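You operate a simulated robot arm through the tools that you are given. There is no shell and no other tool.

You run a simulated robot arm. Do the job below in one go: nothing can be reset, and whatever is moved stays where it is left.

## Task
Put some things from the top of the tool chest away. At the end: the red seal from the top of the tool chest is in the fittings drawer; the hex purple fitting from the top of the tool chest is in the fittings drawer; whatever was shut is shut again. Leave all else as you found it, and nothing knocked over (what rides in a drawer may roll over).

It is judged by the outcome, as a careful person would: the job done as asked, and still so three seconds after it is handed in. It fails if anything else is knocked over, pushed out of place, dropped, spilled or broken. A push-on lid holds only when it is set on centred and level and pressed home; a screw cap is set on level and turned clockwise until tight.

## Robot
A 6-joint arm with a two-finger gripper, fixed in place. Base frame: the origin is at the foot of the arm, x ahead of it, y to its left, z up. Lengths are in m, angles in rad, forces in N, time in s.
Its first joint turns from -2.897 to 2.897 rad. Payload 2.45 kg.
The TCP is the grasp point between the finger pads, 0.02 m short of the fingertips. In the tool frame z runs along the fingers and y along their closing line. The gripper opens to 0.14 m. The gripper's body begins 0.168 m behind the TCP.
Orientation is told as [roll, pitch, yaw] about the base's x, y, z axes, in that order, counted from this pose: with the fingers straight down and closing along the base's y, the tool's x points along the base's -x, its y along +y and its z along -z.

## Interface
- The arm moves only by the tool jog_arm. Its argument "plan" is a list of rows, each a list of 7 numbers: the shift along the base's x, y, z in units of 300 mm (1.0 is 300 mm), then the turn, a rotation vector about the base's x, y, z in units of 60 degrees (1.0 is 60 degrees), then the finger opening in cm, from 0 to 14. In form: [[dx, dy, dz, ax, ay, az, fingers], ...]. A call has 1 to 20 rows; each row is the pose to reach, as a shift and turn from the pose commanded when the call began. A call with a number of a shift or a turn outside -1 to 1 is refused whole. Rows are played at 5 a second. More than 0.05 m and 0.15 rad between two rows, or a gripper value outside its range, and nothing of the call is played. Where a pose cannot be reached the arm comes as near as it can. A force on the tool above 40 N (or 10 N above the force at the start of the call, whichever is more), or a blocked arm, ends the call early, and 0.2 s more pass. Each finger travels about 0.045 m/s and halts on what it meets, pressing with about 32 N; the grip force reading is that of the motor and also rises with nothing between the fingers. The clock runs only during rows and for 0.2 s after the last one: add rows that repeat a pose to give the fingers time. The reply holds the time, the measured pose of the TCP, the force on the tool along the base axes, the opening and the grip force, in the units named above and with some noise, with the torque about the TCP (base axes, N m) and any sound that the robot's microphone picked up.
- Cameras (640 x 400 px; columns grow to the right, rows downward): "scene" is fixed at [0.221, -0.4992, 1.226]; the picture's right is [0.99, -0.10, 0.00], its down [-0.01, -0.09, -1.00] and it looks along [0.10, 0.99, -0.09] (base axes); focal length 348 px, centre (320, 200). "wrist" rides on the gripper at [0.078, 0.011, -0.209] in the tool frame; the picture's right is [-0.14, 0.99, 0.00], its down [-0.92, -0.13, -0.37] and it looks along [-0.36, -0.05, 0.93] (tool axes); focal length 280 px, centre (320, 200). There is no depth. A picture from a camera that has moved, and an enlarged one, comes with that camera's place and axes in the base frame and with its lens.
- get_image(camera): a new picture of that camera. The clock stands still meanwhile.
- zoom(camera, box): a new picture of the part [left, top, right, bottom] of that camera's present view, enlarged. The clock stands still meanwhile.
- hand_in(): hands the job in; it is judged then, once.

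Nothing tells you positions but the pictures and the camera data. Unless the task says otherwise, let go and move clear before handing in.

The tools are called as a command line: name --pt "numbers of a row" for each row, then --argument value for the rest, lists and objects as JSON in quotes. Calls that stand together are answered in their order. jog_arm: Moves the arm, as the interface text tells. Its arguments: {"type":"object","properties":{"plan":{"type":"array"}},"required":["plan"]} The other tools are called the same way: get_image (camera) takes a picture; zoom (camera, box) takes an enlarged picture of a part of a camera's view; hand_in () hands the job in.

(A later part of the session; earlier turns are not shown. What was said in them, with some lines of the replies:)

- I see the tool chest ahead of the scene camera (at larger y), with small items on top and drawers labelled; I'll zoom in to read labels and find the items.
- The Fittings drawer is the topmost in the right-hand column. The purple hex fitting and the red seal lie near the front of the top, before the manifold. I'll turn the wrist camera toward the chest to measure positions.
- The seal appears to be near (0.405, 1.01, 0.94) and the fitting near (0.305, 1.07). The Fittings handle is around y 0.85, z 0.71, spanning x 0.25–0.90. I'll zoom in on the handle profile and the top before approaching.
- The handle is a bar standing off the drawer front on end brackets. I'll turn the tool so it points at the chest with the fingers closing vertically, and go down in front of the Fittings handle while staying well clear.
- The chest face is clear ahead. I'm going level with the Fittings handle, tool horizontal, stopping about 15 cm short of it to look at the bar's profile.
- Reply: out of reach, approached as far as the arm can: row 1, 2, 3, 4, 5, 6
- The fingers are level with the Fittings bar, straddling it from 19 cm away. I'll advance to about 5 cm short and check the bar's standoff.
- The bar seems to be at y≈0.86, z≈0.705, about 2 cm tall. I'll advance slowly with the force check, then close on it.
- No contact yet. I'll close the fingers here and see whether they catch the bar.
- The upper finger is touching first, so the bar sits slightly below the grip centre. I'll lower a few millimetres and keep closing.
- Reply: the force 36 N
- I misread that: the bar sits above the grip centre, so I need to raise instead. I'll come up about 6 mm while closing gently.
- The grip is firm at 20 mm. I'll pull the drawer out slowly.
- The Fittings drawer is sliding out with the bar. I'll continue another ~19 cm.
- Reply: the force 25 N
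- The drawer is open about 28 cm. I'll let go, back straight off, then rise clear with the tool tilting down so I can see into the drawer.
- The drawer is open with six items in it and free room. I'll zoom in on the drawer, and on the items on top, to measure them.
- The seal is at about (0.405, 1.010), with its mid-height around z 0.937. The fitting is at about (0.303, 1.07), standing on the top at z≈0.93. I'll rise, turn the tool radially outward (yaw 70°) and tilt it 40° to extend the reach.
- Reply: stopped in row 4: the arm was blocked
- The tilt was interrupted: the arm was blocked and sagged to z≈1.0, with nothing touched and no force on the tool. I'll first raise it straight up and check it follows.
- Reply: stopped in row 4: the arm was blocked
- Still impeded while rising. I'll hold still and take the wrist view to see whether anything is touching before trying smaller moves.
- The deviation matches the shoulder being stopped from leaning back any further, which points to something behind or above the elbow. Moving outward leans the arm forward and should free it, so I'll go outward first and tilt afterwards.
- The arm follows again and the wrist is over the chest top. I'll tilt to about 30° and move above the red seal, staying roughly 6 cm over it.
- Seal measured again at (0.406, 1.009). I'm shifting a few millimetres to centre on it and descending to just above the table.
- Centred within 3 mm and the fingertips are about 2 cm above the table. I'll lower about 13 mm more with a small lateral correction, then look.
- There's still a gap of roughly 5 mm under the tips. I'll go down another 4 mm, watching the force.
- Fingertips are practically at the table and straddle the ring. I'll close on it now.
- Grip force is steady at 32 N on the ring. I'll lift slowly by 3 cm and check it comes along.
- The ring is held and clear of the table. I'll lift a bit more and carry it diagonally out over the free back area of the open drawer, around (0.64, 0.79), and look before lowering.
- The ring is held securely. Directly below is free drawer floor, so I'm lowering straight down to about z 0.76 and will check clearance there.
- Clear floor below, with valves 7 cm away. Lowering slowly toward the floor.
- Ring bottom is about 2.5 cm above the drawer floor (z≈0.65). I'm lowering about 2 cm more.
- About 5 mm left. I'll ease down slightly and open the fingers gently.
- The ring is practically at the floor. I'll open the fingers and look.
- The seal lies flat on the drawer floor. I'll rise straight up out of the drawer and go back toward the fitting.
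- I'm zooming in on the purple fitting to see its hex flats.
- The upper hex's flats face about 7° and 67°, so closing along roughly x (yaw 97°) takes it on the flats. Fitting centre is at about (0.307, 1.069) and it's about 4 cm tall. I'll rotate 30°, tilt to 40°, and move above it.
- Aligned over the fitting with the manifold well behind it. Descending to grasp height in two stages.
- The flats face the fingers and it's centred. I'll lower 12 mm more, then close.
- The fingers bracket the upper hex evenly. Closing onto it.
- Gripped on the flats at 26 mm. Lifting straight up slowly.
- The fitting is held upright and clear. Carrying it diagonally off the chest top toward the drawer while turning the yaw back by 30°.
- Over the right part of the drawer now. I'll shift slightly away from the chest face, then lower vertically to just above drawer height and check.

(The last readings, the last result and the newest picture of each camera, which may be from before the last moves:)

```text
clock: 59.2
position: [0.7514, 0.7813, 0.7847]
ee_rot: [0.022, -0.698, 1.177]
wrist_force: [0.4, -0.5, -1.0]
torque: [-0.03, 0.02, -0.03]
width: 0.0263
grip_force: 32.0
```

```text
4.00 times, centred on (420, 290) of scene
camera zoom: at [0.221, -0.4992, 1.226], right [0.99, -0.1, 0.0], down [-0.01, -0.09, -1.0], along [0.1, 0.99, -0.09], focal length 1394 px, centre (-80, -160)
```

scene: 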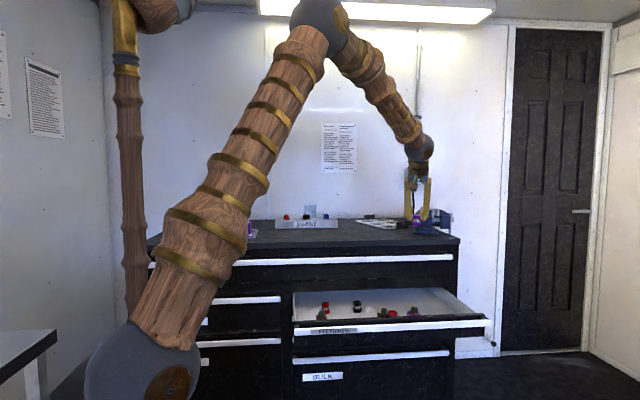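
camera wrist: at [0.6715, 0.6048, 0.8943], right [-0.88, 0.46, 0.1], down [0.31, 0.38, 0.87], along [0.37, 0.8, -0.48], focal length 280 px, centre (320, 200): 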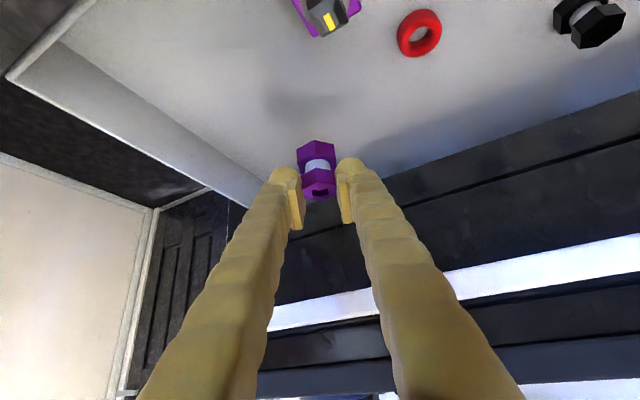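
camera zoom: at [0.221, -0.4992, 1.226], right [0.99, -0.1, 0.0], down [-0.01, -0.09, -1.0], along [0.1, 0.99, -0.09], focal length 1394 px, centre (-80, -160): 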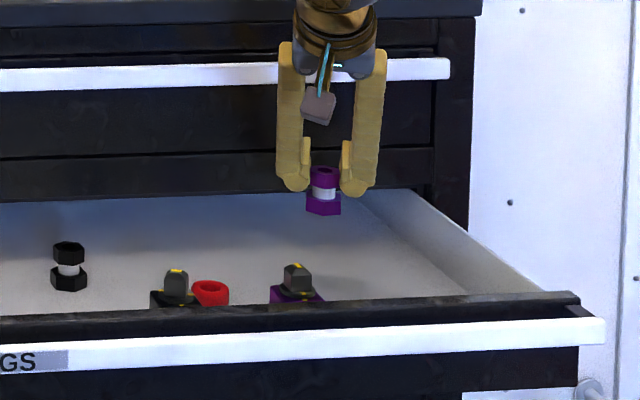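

The fitting is above clear floor, well clear of the purple valve and the drawer's right wall. Lowering further.

jog_arm --pt "0 0 -0.07 0 0 0 2.2" --pt "0 0 -0.14 0 0 0 2.2" --pt "0 0 -0.2 0 0 0 2.2" --pt "0 0 -0.24 0 0 0 2.2"

get_image --camera "wrist"

zoom --camera "scene" --box '[370, 265, 480, 335]'

```text
clock: 60.2
position: [0.7517, 0.7825, 0.7123]
ee_rot: [0.021, -0.698, 1.176]
wrist_force: [0.6, -0.5, -0.2]
torque: [-0.01, 0.0, 0.03]
width: 0.0265
grip_force: 32.3
```

```text
taken
camera wrist: at [0.6721, 0.6062, 0.8223], right [-0.88, 0.46, 0.1], down [0.31, 0.38, 0.87], along [0.37, 0.8, -0.48], focal length 280 px, centre (320, 200)
```

wrist: 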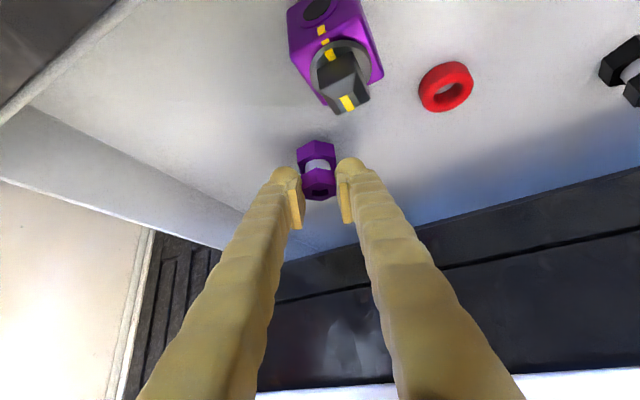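

```text
5.71 times, centred on (425, 300) of scene
camera zoom: at [0.221, -0.4992, 1.226], right [0.99, -0.1, 0.0], down [-0.01, -0.09, -1.0], along [0.1, 0.99, -0.09], focal length 1991 px, centre (-280, -371)
```

zoom: 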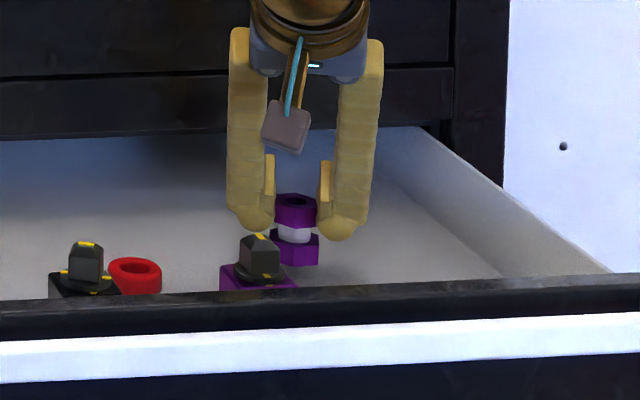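

The bottom of the fitting is about 1.5 cm above the floor. I'll lower in small steps, watching the force.

jog_arm --pt "0 0 -0.02 0 0 0 2.2" --pt "0 0 -0.035 0 0 0 2.2" --pt "0 0 -0.042 0 0 0 2.2"

zoom --camera "wrist" --box '[240, 100, 400, 220]'

zoom --camera "scene" --box '[390, 290, 450, 330]'

```text
clock: 61.0
position: [0.7506, 0.7842, 0.6999]
ee_rot: [0.023, -0.698, 1.176]
wrist_force: [-0.4, 0.2, -0.8]
torque: [-0.01, 0.04, 0.02]
width: 0.0262
grip_force: 31.5
```

```text
3.33 times, centred on (320, 160) of wrist
camera zoom: at [0.6718, 0.606, 0.8096], right [-0.88, 0.47, 0.11], down [0.31, 0.38, 0.87], along [0.37, 0.8, -0.48], focal length 935 px, centre (320, 333)
```

zoom: 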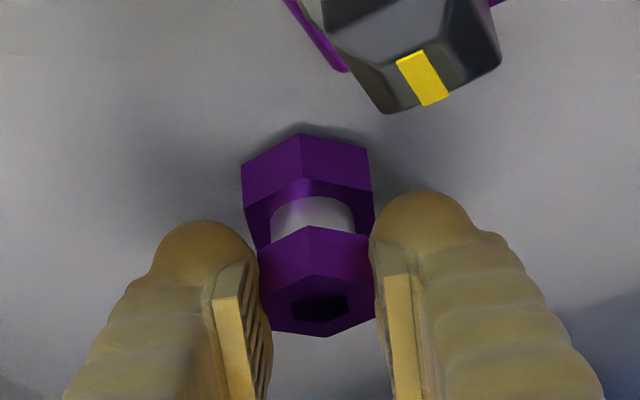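

```text
10.00 times, centred on (420, 310) of scene
camera zoom: at [0.221, -0.4992, 1.226], right [0.99, -0.1, 0.0], down [-0.01, -0.09, -1.0], along [0.1, 0.99, -0.09], focal length 3484 px, centre (-680, -900)
```

zoom: 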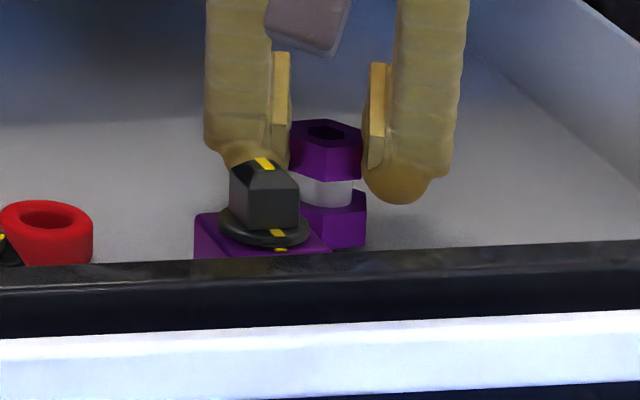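

Only about 2 mm remain. I'll ease down that much and open the fingers gently.

jog_arm --pt "0 0 -0.006 0 0 0 2.2" --pt "0 0 -0.006 0 0 0 2.7" --pt "0 0 -0.006 0 0 0 3.2" --pt "0 0 -0.006 0 0 0 3.8" --pt "0 0 -0.006 0 0 0 4.4" --pt "0 0 -0.006 0 0 0 4.4"

zoom --camera "wrist" --box '[240, 100, 400, 220]'

zoom --camera "scene" --box '[390, 290, 450, 330]'

```text
clock: 62.4
position: [0.7514, 0.7827, 0.6985]
ee_rot: [0.021, -0.698, 1.175]
wrist_force: [0.1, -0.1, 1.1]
torque: [-0.03, 0.03, -0.01]
width: 0.0442
grip_force: 0.0
```

```text
3.33 times, centred on (320, 160) of wrist
camera zoom: at [0.6716, 0.606, 0.8078], right [-0.88, 0.47, 0.1], down [0.31, 0.38, 0.87], along [0.37, 0.8, -0.48], focal length 935 px, centre (320, 333)
```

zoom: 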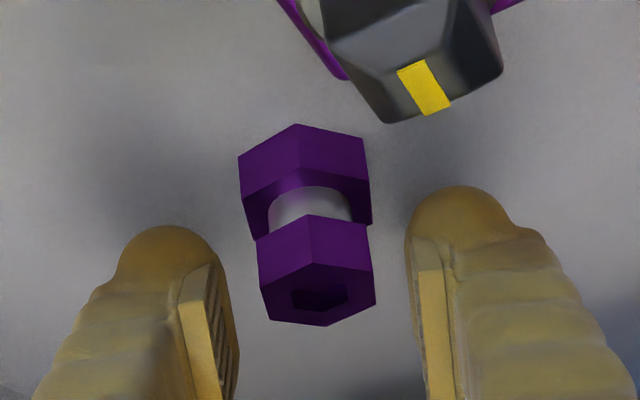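

```text
10.00 times, centred on (420, 310) of scene
camera zoom: at [0.221, -0.4992, 1.226], right [0.99, -0.1, 0.0], down [-0.01, -0.09, -1.0], along [0.1, 0.99, -0.09], focal length 3484 px, centre (-680, -900)
```

zoom: 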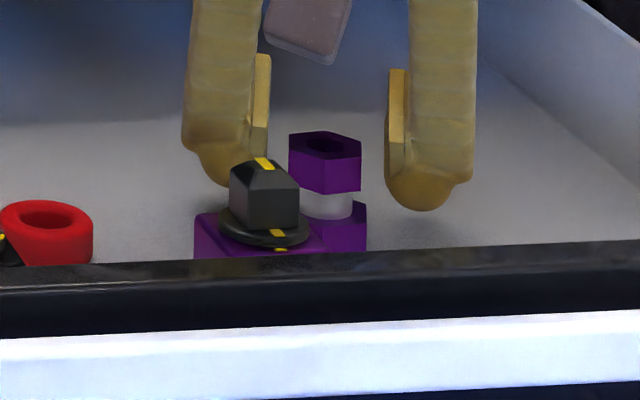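

The fitting is standing free in the drawer. I'll rise straight up, withdraw and level the tool on the way back, retracing the earlier path.

jog_arm --pt "0 0 0.04 0 0 0 4.6" --pt "0 0 0.12 0 0 0 4.6" --pt "0 0 0.25 0 0 0 4.6" --pt "0 0 0.4 0 0 0 4.6" --pt "0 0 0.55 0 0 0 4.6" --pt "0 0 0.7 0 0 0 4.6" --pt "0 0 0.85 0 0 0 4.6" --pt "0 0 0.98 0 0 0 4.6"

get_image --camera "wrist"

jog_arm --pt "-0.07 -0.08 0.03 -0.088 0.0368 0 3" --pt "-0.14 -0.155 0.06 -0.176 0.0735 0 2" --pt "-0.21 -0.23 0.1 -0.264 0.11 0 1" --pt "-0.28 -0.31 0.13 -0.352 0.147 0 0.5" --pt "-0.35 -0.385 0.16 -0.44 0.184 0 0.5" --pt "-0.43 -0.465 0.2 -0.528 0.2205 0 0.5" --pt "-0.503 -0.543 0.233 -0.615 0.2573 0 0.5"

```text
clock: 64.2
position: [0.7503, 0.7839, 0.9907]
ee_rot: [0.023, -0.699, 1.175]
wrist_force: [0.4, -0.2, -0.2]
torque: [0.06, 0.0, -0.02]
width: 0.0461
grip_force: 0.1
```

```text
taken
camera wrist: at [0.6704, 0.6069, 1.1005], right [-0.88, 0.47, 0.11], down [0.31, 0.38, 0.87], along [0.37, 0.8, -0.48], focal length 280 px, centre (320, 200)
```

wrist: 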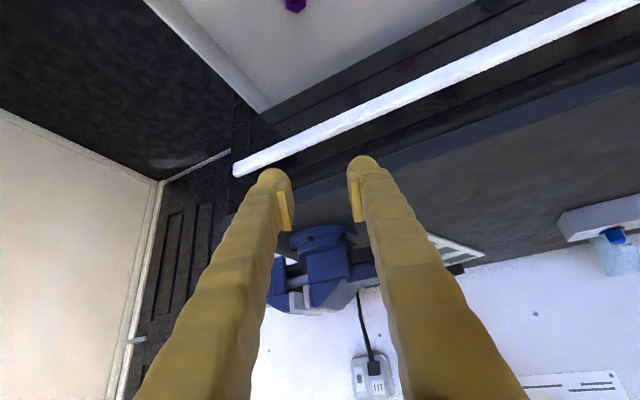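

```text
clock: 65.8
position: [0.5988, 0.6185, 1.06]
ee_rot: [0.023, 0.004, 1.174]
wrist_force: [0.5, -0.1, 0.0]
torque: [-0.01, 0.0, 0.01]
width: 0.005
grip_force: 0.0
```

Tool is vertical again and clear. Next I turn the yaw back to zero and return to the known pose in front of the drawer.

jog_arm --pt "-0.05 -0.05 0.03 0 0 -0.125 0.5" --pt "-0.1 -0.1 0.06 0 0 -0.25 0.5" --pt "-0.16 -0.15 0.1 0 0 -0.375 0.5" --pt "-0.22 -0.21 0.13 0 0 -0.5 0.5" --pt "-0.27 -0.26 0.17 0 0 -0.625 0.5" --pt "-0.33 -0.31 0.2 0 0 -0.75 0.5" --pt "-0.38 -0.36 0.24 0 0 -0.875 0.5" --pt "-0.433 -0.415 0.27 0 0 -1.0 0.5"

jog_arm --pt "0 0 0 0 0 -0.122 0.5" --pt "0 0 0 0 0 -0.122 0.5"

get_image --camera "wrist"

get_image --camera "scene"

```text
clock: 67.6
position: [0.4695, 0.4969, 1.1415]
ee_rot: [0.023, 0.001, 0.127]
wrist_force: [-0.3, 0.0, -0.4]
torque: [0.0, 0.02, 0.01]
width: 0.0051
grip_force: 0.0
```

```text
clock: 68.2
position: [0.4694, 0.4955, 1.1419]
ee_rot: [0.023, -0.001, -0.001]
wrist_force: [-0.4, -0.1, -0.6]
torque: [-0.01, -0.01, 0.02]
width: 0.005
grip_force: 0.2
```

```text
taken
camera wrist: at [0.3923, 0.5018, 1.3513], right [0.14, 0.99, 0.02], down [0.92, -0.14, 0.37], along [0.36, -0.03, -0.93], focal length 280 px, centre (320, 200)
```

wrist: 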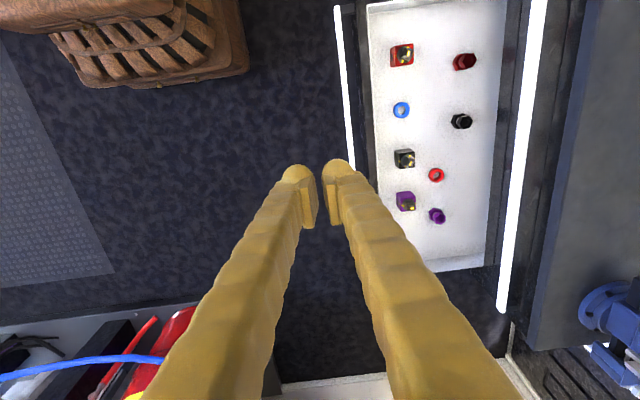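

```text
taken
```

scene: 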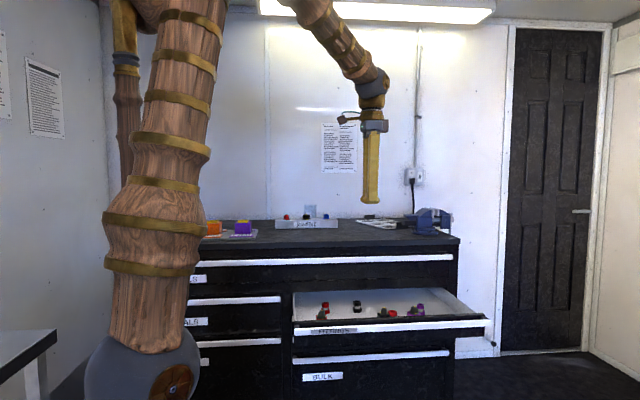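

The seal and the fitting both show in the drawer alongside the original items. I'll now go down in front of the drawer, fingers closed and tool horizontal, retracing the way I came out.

jog_arm --pt "0 0 -0.125 0.13 0 0 0.5" --pt "0 0 -0.25 0.26 0 0 0.5" --pt "0 0 -0.375 0.39 0 0 0.5" --pt "0 0 -0.495 0.52 0 0 0.5"

jog_arm --pt "0.06 -0.06 -0.1 0.12 0 0 0.5" --pt "0.06 -0.06 -0.23 0.24 0 0 0.5" --pt "0.06 -0.06 -0.36 0.36 0 0 0.5" --pt "0.06 -0.06 -0.49 0.48 0 0 0.5" --pt "0.06 -0.06 -0.62 0.6 0 0 0.5" --pt "0.06 -0.06 -0.75 0.72 0 0 0.5" --pt "0.03 -0.03 -0.85 0.84 0 0 0.5" --pt "0 0 -0.95 0.96 0 0 0.5"

get_image --camera "wrist"

get_image --camera "scene"

```text
clock: 69.2
position: [0.4721, 0.4967, 0.994]
ee_rot: [0.566, 0.0, -0.002]
wrist_force: [0.3, 0.2, 0.4]
torque: [0.01, 0.0, -0.01]
width: 0.0052
grip_force: 0.1
```

```text
clock: 71.0
position: [0.4739, 0.4969, 0.7173]
ee_rot: [1.578, -0.013, -0.002]
wrist_force: [-2.4, -0.7, -6.7]
torque: [1.05, -0.01, -0.41]
width: 0.0051
grip_force: 0.1
```

```text
taken
camera wrist: at [0.3958, 0.2878, 0.7238], right [0.13, -0.01, 0.99], down [0.92, -0.37, -0.12], along [0.37, 0.93, -0.04], focal length 280 px, centre (320, 200)
```

wrist: 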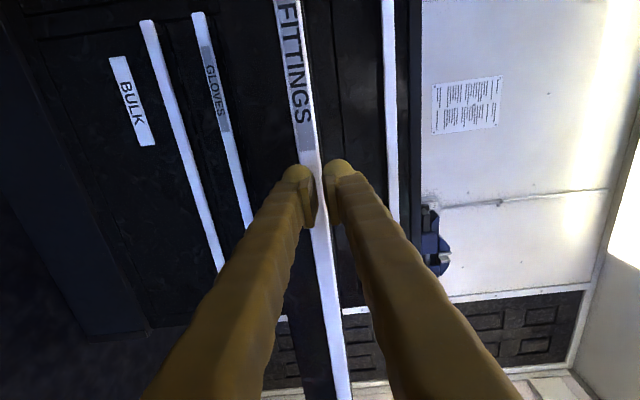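

```text
taken
```

scene: 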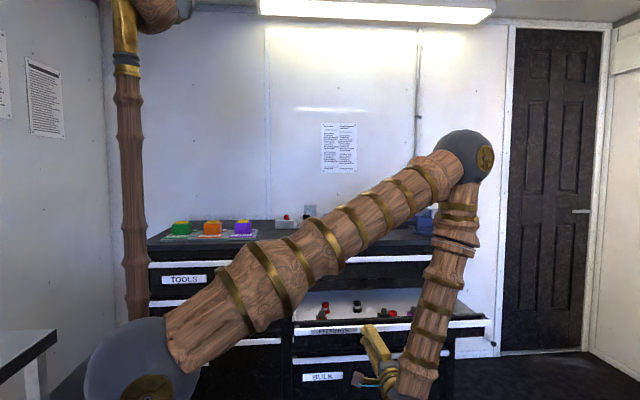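

There's a small load on the tool (about 7 N, apparently behind the TCP near the gripper body), perhaps the folded wrist touching the forearm. I'll look before moving on.

zoom --camera "scene" --box '[320, 290, 480, 400]'

zoom --camera "wrist" --box '[240, 120, 400, 240]'

```text
3.64 times, centred on (400, 345) of scene
camera zoom: at [0.221, -0.4992, 1.226], right [0.99, -0.1, 0.0], down [-0.01, -0.09, -1.0], along [0.1, 0.99, -0.09], focal length 1267 px, centre (29, -327)
```

zoom: 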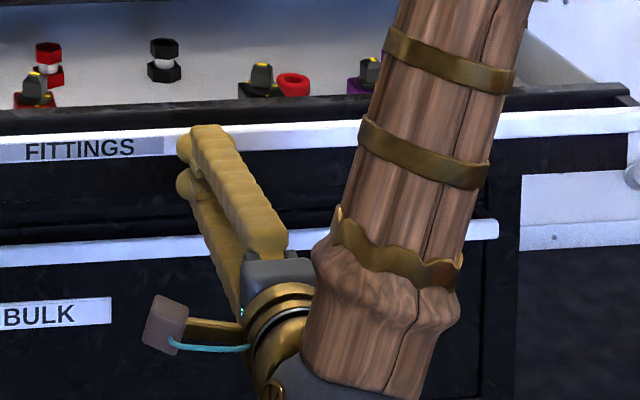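

```text
3.33 times, centred on (320, 180) of wrist
camera zoom: at [0.3958, 0.2878, 0.7238], right [0.13, -0.01, 0.99], down [0.92, -0.37, -0.12], along [0.37, 0.93, -0.04], focal length 935 px, centre (320, 267)
```

zoom: 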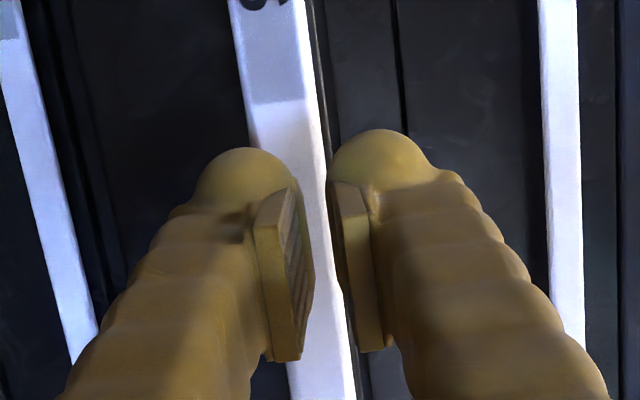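

The gripper palm is resting lightly against the folded forearm. Moving forward opens that angle, so I'll advance a few centimetres and check that the load disappears.

jog_arm --pt "0 0.04 0 0 0 0 0.0" --pt "0 0.08 -0.006 0 0 0 0.0" --pt "0 0.1 -0.006 0 0 0 0.0"

zoom --camera "wrist" --box '[240, 120, 400, 240]'

```text
clock: 71.8
position: [0.4697, 0.5258, 0.7084]
ee_rot: [1.574, 0.001, 0.0]
wrist_force: [-1.0, -0.8, 0.2]
torque: [0.0, 0.0, -0.05]
width: 0.0
grip_force: 29.9
```

```text
3.33 times, centred on (320, 180) of wrist
camera zoom: at [0.3928, 0.3164, 0.7183], right [0.14, 0.0, 0.99], down [0.92, -0.37, -0.13], along [0.36, 0.93, -0.05], focal length 935 px, centre (320, 267)
```

zoom: 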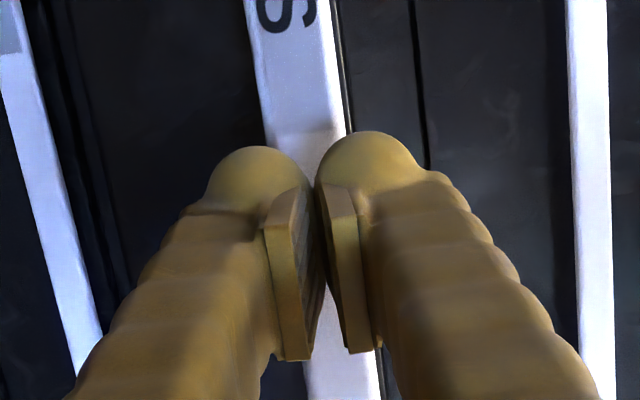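

Free again, and the fingertips are level with the bar. Now I'll push the drawer closed slowly.

jog_arm --pt "0 0.03 0 0 0 0 0" --pt "0 0.06 0 0 0 0 0" --pt "0 0.09 0 0 0 0 0" --pt "0 0.13 0 0 0 0 0" --pt "0 0.18 0 0 0 0 0" --pt "0 0.23 0 0 0 0 0" --pt "0 0.28 0 0 0 0 0" --pt "0 0.33 0 0 0 0 0" --pt "0 0.38 0 0 0 0 0" --pt "0 0.43 0 0 0 0 0"

get_image --camera "wrist"

get_image --camera "scene"

```text
clock: 74.0
position: [0.4699, 0.6558, 0.7094]
ee_rot: [1.572, 0.001, 0.001]
wrist_force: [0.8, 0.0, 0.7]
torque: [-0.01, -0.01, 0.04]
width: 0.0002
grip_force: 28.9
```

```text
taken
camera wrist: at [0.3927, 0.4466, 0.7186], right [0.14, 0.0, 0.99], down [0.92, -0.37, -0.13], along [0.36, 0.93, -0.05], focal length 280 px, centre (320, 200)
```

wrist: 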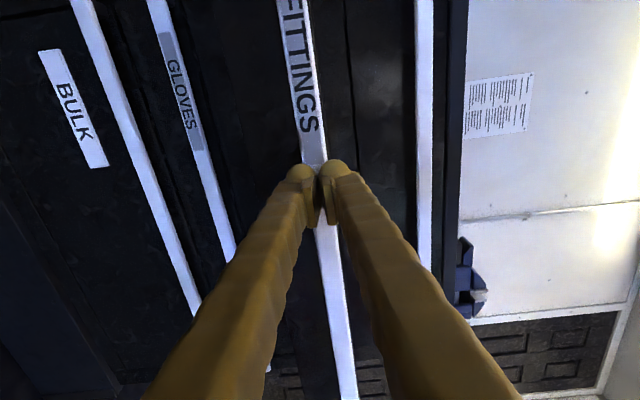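

```text
taken
```

scene: 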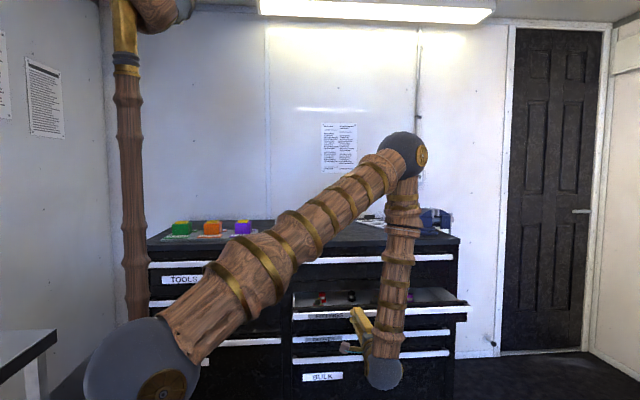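

The drawer is moving in with the push. Continuing, and slowing near the end.

jog_arm --pt "0 0.05 0 0 0 0 0" --pt "0 0.1 0 0 0 0 0" --pt "0 0.15 0 0 0 0 0" --pt "0 0.2 0 0 0 0 0" --pt "0 0.25 0 0 0 0 0" --pt "0 0.3 0 0 0 0 0" --pt "0 0.35 0 0 0 0 0" --pt "0 0.4 0 0 0 0 0" --pt "0 0.44 0 0 0 0 0" --pt "0 0.48 0 0 0 0 0" --pt "0 0.51 0 0 0 0 0" --pt "0 0.53 0 0 0 0 0"

get_image --camera "wrist"

get_image --camera "scene"

```text
clock: 76.6
position: [0.4695, 0.8144, 0.7078]
ee_rot: [1.573, 0.001, 0.001]
wrist_force: [0.2, 0.1, -0.1]
torque: [0.0, -0.01, 0.01]
width: 0.0
grip_force: 29.7
```

```text
taken
camera wrist: at [0.3933, 0.6056, 0.7177], right [0.14, 0.0, 0.99], down [0.92, -0.37, -0.13], along [0.37, 0.93, -0.05], focal length 280 px, centre (320, 200)
```

wrist: 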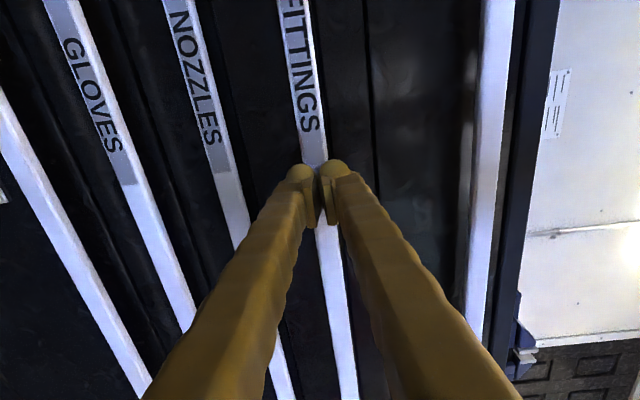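

```text
taken
```

scene: 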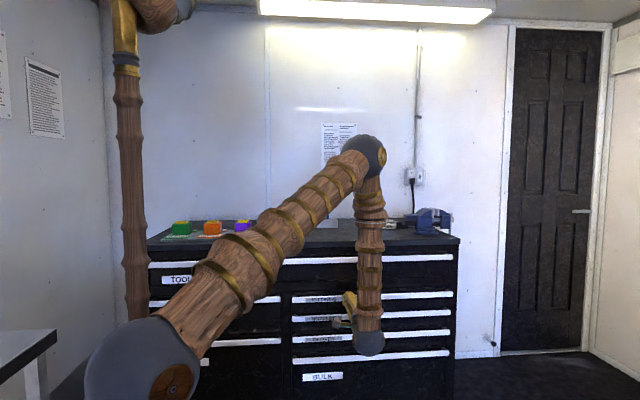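

Nearly shut. I'll keep pushing in small steps until it seats and the force rises.

jog_arm --pt "0 0.012 0 0 0 0 0" --pt "0 0.024 0 0 0 0 0" --pt "0 0.036 0 0 0 0 0" --pt "0 0.048 0 0 0 0 0" --pt "0 0.06 0 0 0 0 0" --pt "0 0.072 0 0 0 0 0" --pt "0 0.084 0 0 0 0 0" --pt "0 0.096 0 0 0 0 0" --pt "0 0.108 0 0 0 0 0" --pt "0 0.12 0 0 0 0 0" --pt "0 0.132 0 0 0 0 0"

zoom --camera "scene" --box '[280, 270, 470, 390]'

get_image --camera "wrist"

```text
clock: 77.8
position: [0.4695, 0.8306, 0.7069]
ee_rot: [1.572, 0.002, 0.001]
wrist_force: [-0.8, -6.6, 0.6]
torque: [0.03, 0.04, 0.05]
width: 0.006
grip_force: 29.6
stopped in row 6: the force on the tool passed its limit at 56 N (the readings are from after the stop); the commanded pose is now the measured one
```

```text
3.33 times, centred on (375, 330) of scene
camera zoom: at [0.221, -0.4992, 1.226], right [0.99, -0.1, 0.0], down [-0.01, -0.09, -1.0], along [0.1, 0.99, -0.09], focal length 1162 px, centre (137, -233)
```

zoom: 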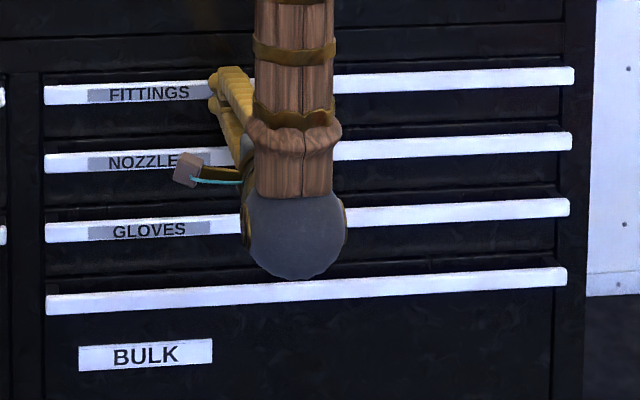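

```text
taken
camera wrist: at [0.3923, 0.6211, 0.7183], right [0.14, 0.0, 0.99], down [0.92, -0.37, -0.13], along [0.37, 0.93, -0.05], focal length 280 px, centre (320, 200)
```

wrist: 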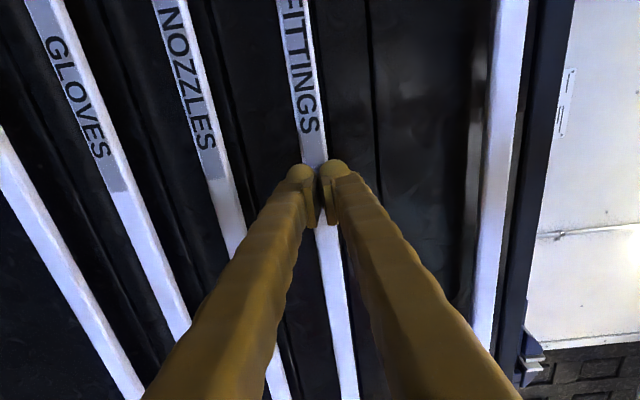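

The force rose sharply at the end stop and the Fittings handle is back at its starting pixel position, so the drawer is shut. I'm backing off straight and then rising clear.

jog_arm --pt "0 -0.03 0 0 0 0 0.5" --pt "0 -0.1 0 0 0 0 0.5" --pt "0 -0.2 0 0 0 0 0.5" --pt "0 -0.32 0 0 0 0 0.5" --pt "0 -0.44 0 0 0 0 0.5" --pt "0 -0.56 0 0 0 0 0.5" --pt "0 -0.7 0 0 0 0 0.5"

jog_arm --pt "0 0 0.1 -0.12 0 0 1" --pt "0 0 0.2 -0.24 0 0 1" --pt "0 0 0.33 -0.36 0 0 1" --pt "0 0 0.46 -0.48 0 0 1" --pt "0 0 0.59 -0.6 0 0 1" --pt "0 -0.05 0.72 -0.72 0 0 1" --pt "0 -0.12 0.85 -0.84 0 0 1" --pt "0 -0.2 0.98 -0.96 0 0 1"

get_image --camera "scene"

get_image --camera "wrist"

```text
clock: 79.4
position: [0.4686, 0.623, 0.7083]
ee_rot: [1.573, 0.001, -0.003]
wrist_force: [0.9, -0.4, -0.2]
torque: [-0.01, 0.01, 0.0]
width: 0.005
grip_force: 0.1
```

```text
clock: 81.2
position: [0.4692, 0.5621, 1.0027]
ee_rot: [0.567, -0.002, -0.003]
wrist_force: [-0.3, -1.1, -0.7]
torque: [0.09, 0.0, 0.03]
width: 0.0096
grip_force: 0.0
```

```text
taken
```

scene: 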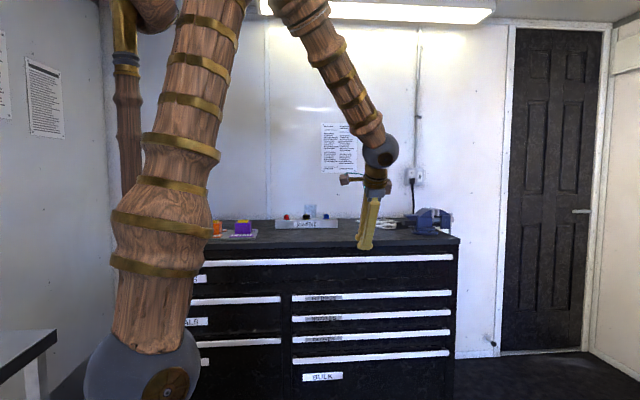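

```text
taken
camera wrist: at [0.3921, 0.4588, 1.1842], right [0.14, 0.84, 0.53], down [0.92, -0.31, 0.24], along [0.37, 0.46, -0.81], focal length 280 px, centre (320, 200)
```

wrist: 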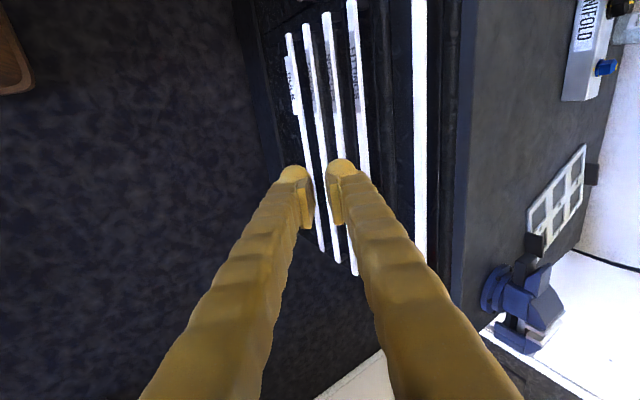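

All clear of the chest. I'll compare the same zoomed views as at the start to verify the drawer is fully shut and everything else is undisturbed.

zoom --camera "scene" --box '[280, 280, 460, 390]'

zoom --camera "scene" --box '[200, 190, 360, 290]'

zoom --camera "scene" --box '[390, 270, 470, 330]'

zoom --camera "scene" --box '[340, 190, 480, 280]'

```text
3.56 times, centred on (370, 335) of scene
camera zoom: at [0.221, -0.4992, 1.226], right [0.99, -0.1, 0.0], down [-0.01, -0.09, -1.0], along [0.1, 0.99, -0.09], focal length 1239 px, centre (142, -280)
```

zoom: 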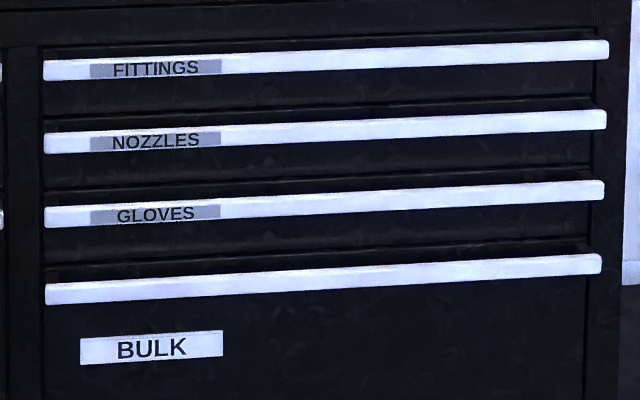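

```text
4.00 times, centred on (280, 240) of scene
camera zoom: at [0.221, -0.4992, 1.226], right [0.99, -0.1, 0.0], down [-0.01, -0.09, -1.0], along [0.1, 0.99, -0.09], focal length 1394 px, centre (480, 40)
```

zoom: 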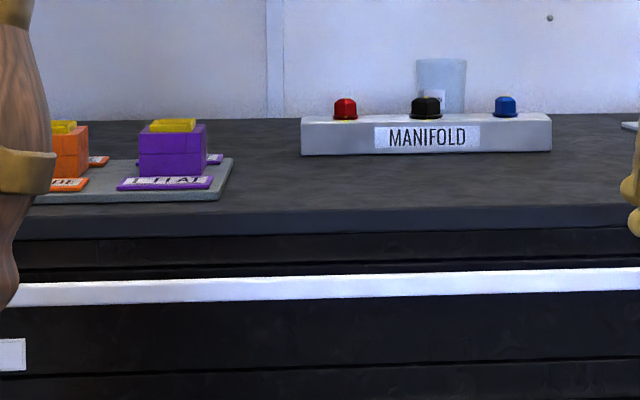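

```text
6.67 times, centred on (430, 300) of scene
camera zoom: at [0.221, -0.4992, 1.226], right [0.99, -0.1, 0.0], down [-0.01, -0.09, -1.0], along [0.1, 0.99, -0.09], focal length 2323 px, centre (-413, -467)
```

zoom: 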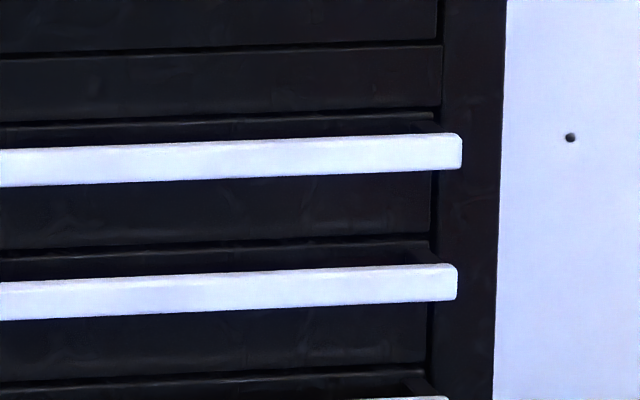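

```text
4.44 times, centred on (410, 235) of scene
camera zoom: at [0.221, -0.4992, 1.226], right [0.99, -0.1, 0.0], down [-0.01, -0.09, -1.0], along [0.1, 0.99, -0.09], focal length 1549 px, centre (-80, 44)
```

zoom: 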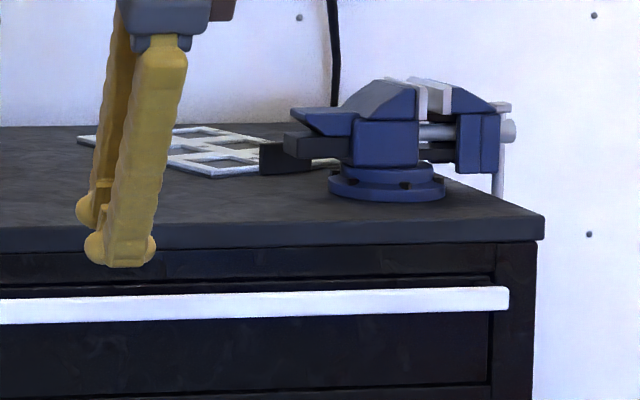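

The Fittings drawer is in exactly its starting shut position. The seal and hex fitting are inside it, everything else on the chest looks unchanged, and the arm is clear. Handing in.

hand_in

```text
The job is handed in.
```

I put the red seal and the hex purple fitting in the Fittings drawer and shut it again. In the final pictures its handle is back where it started, and everything else visible on and around the chest looks the same as at the start. I set the seal flat and the fitting upright on clear floor, away from the six items already there. I couldn't see inside once the drawer was closed, so I don't know if anything shifted as it slid in.

- **Arm stopped early:** on the way to the seal, the arm was stopped twice while leaning back, with no force on the gripper. I never saw what stopped it, but nothing in the pictures had moved.
- **Gripper touched the forearm:** before I closed the drawer, the gripper appeared to rest lightly against the folded forearm, at about 7 N. It cleared as soon as I moved forward.
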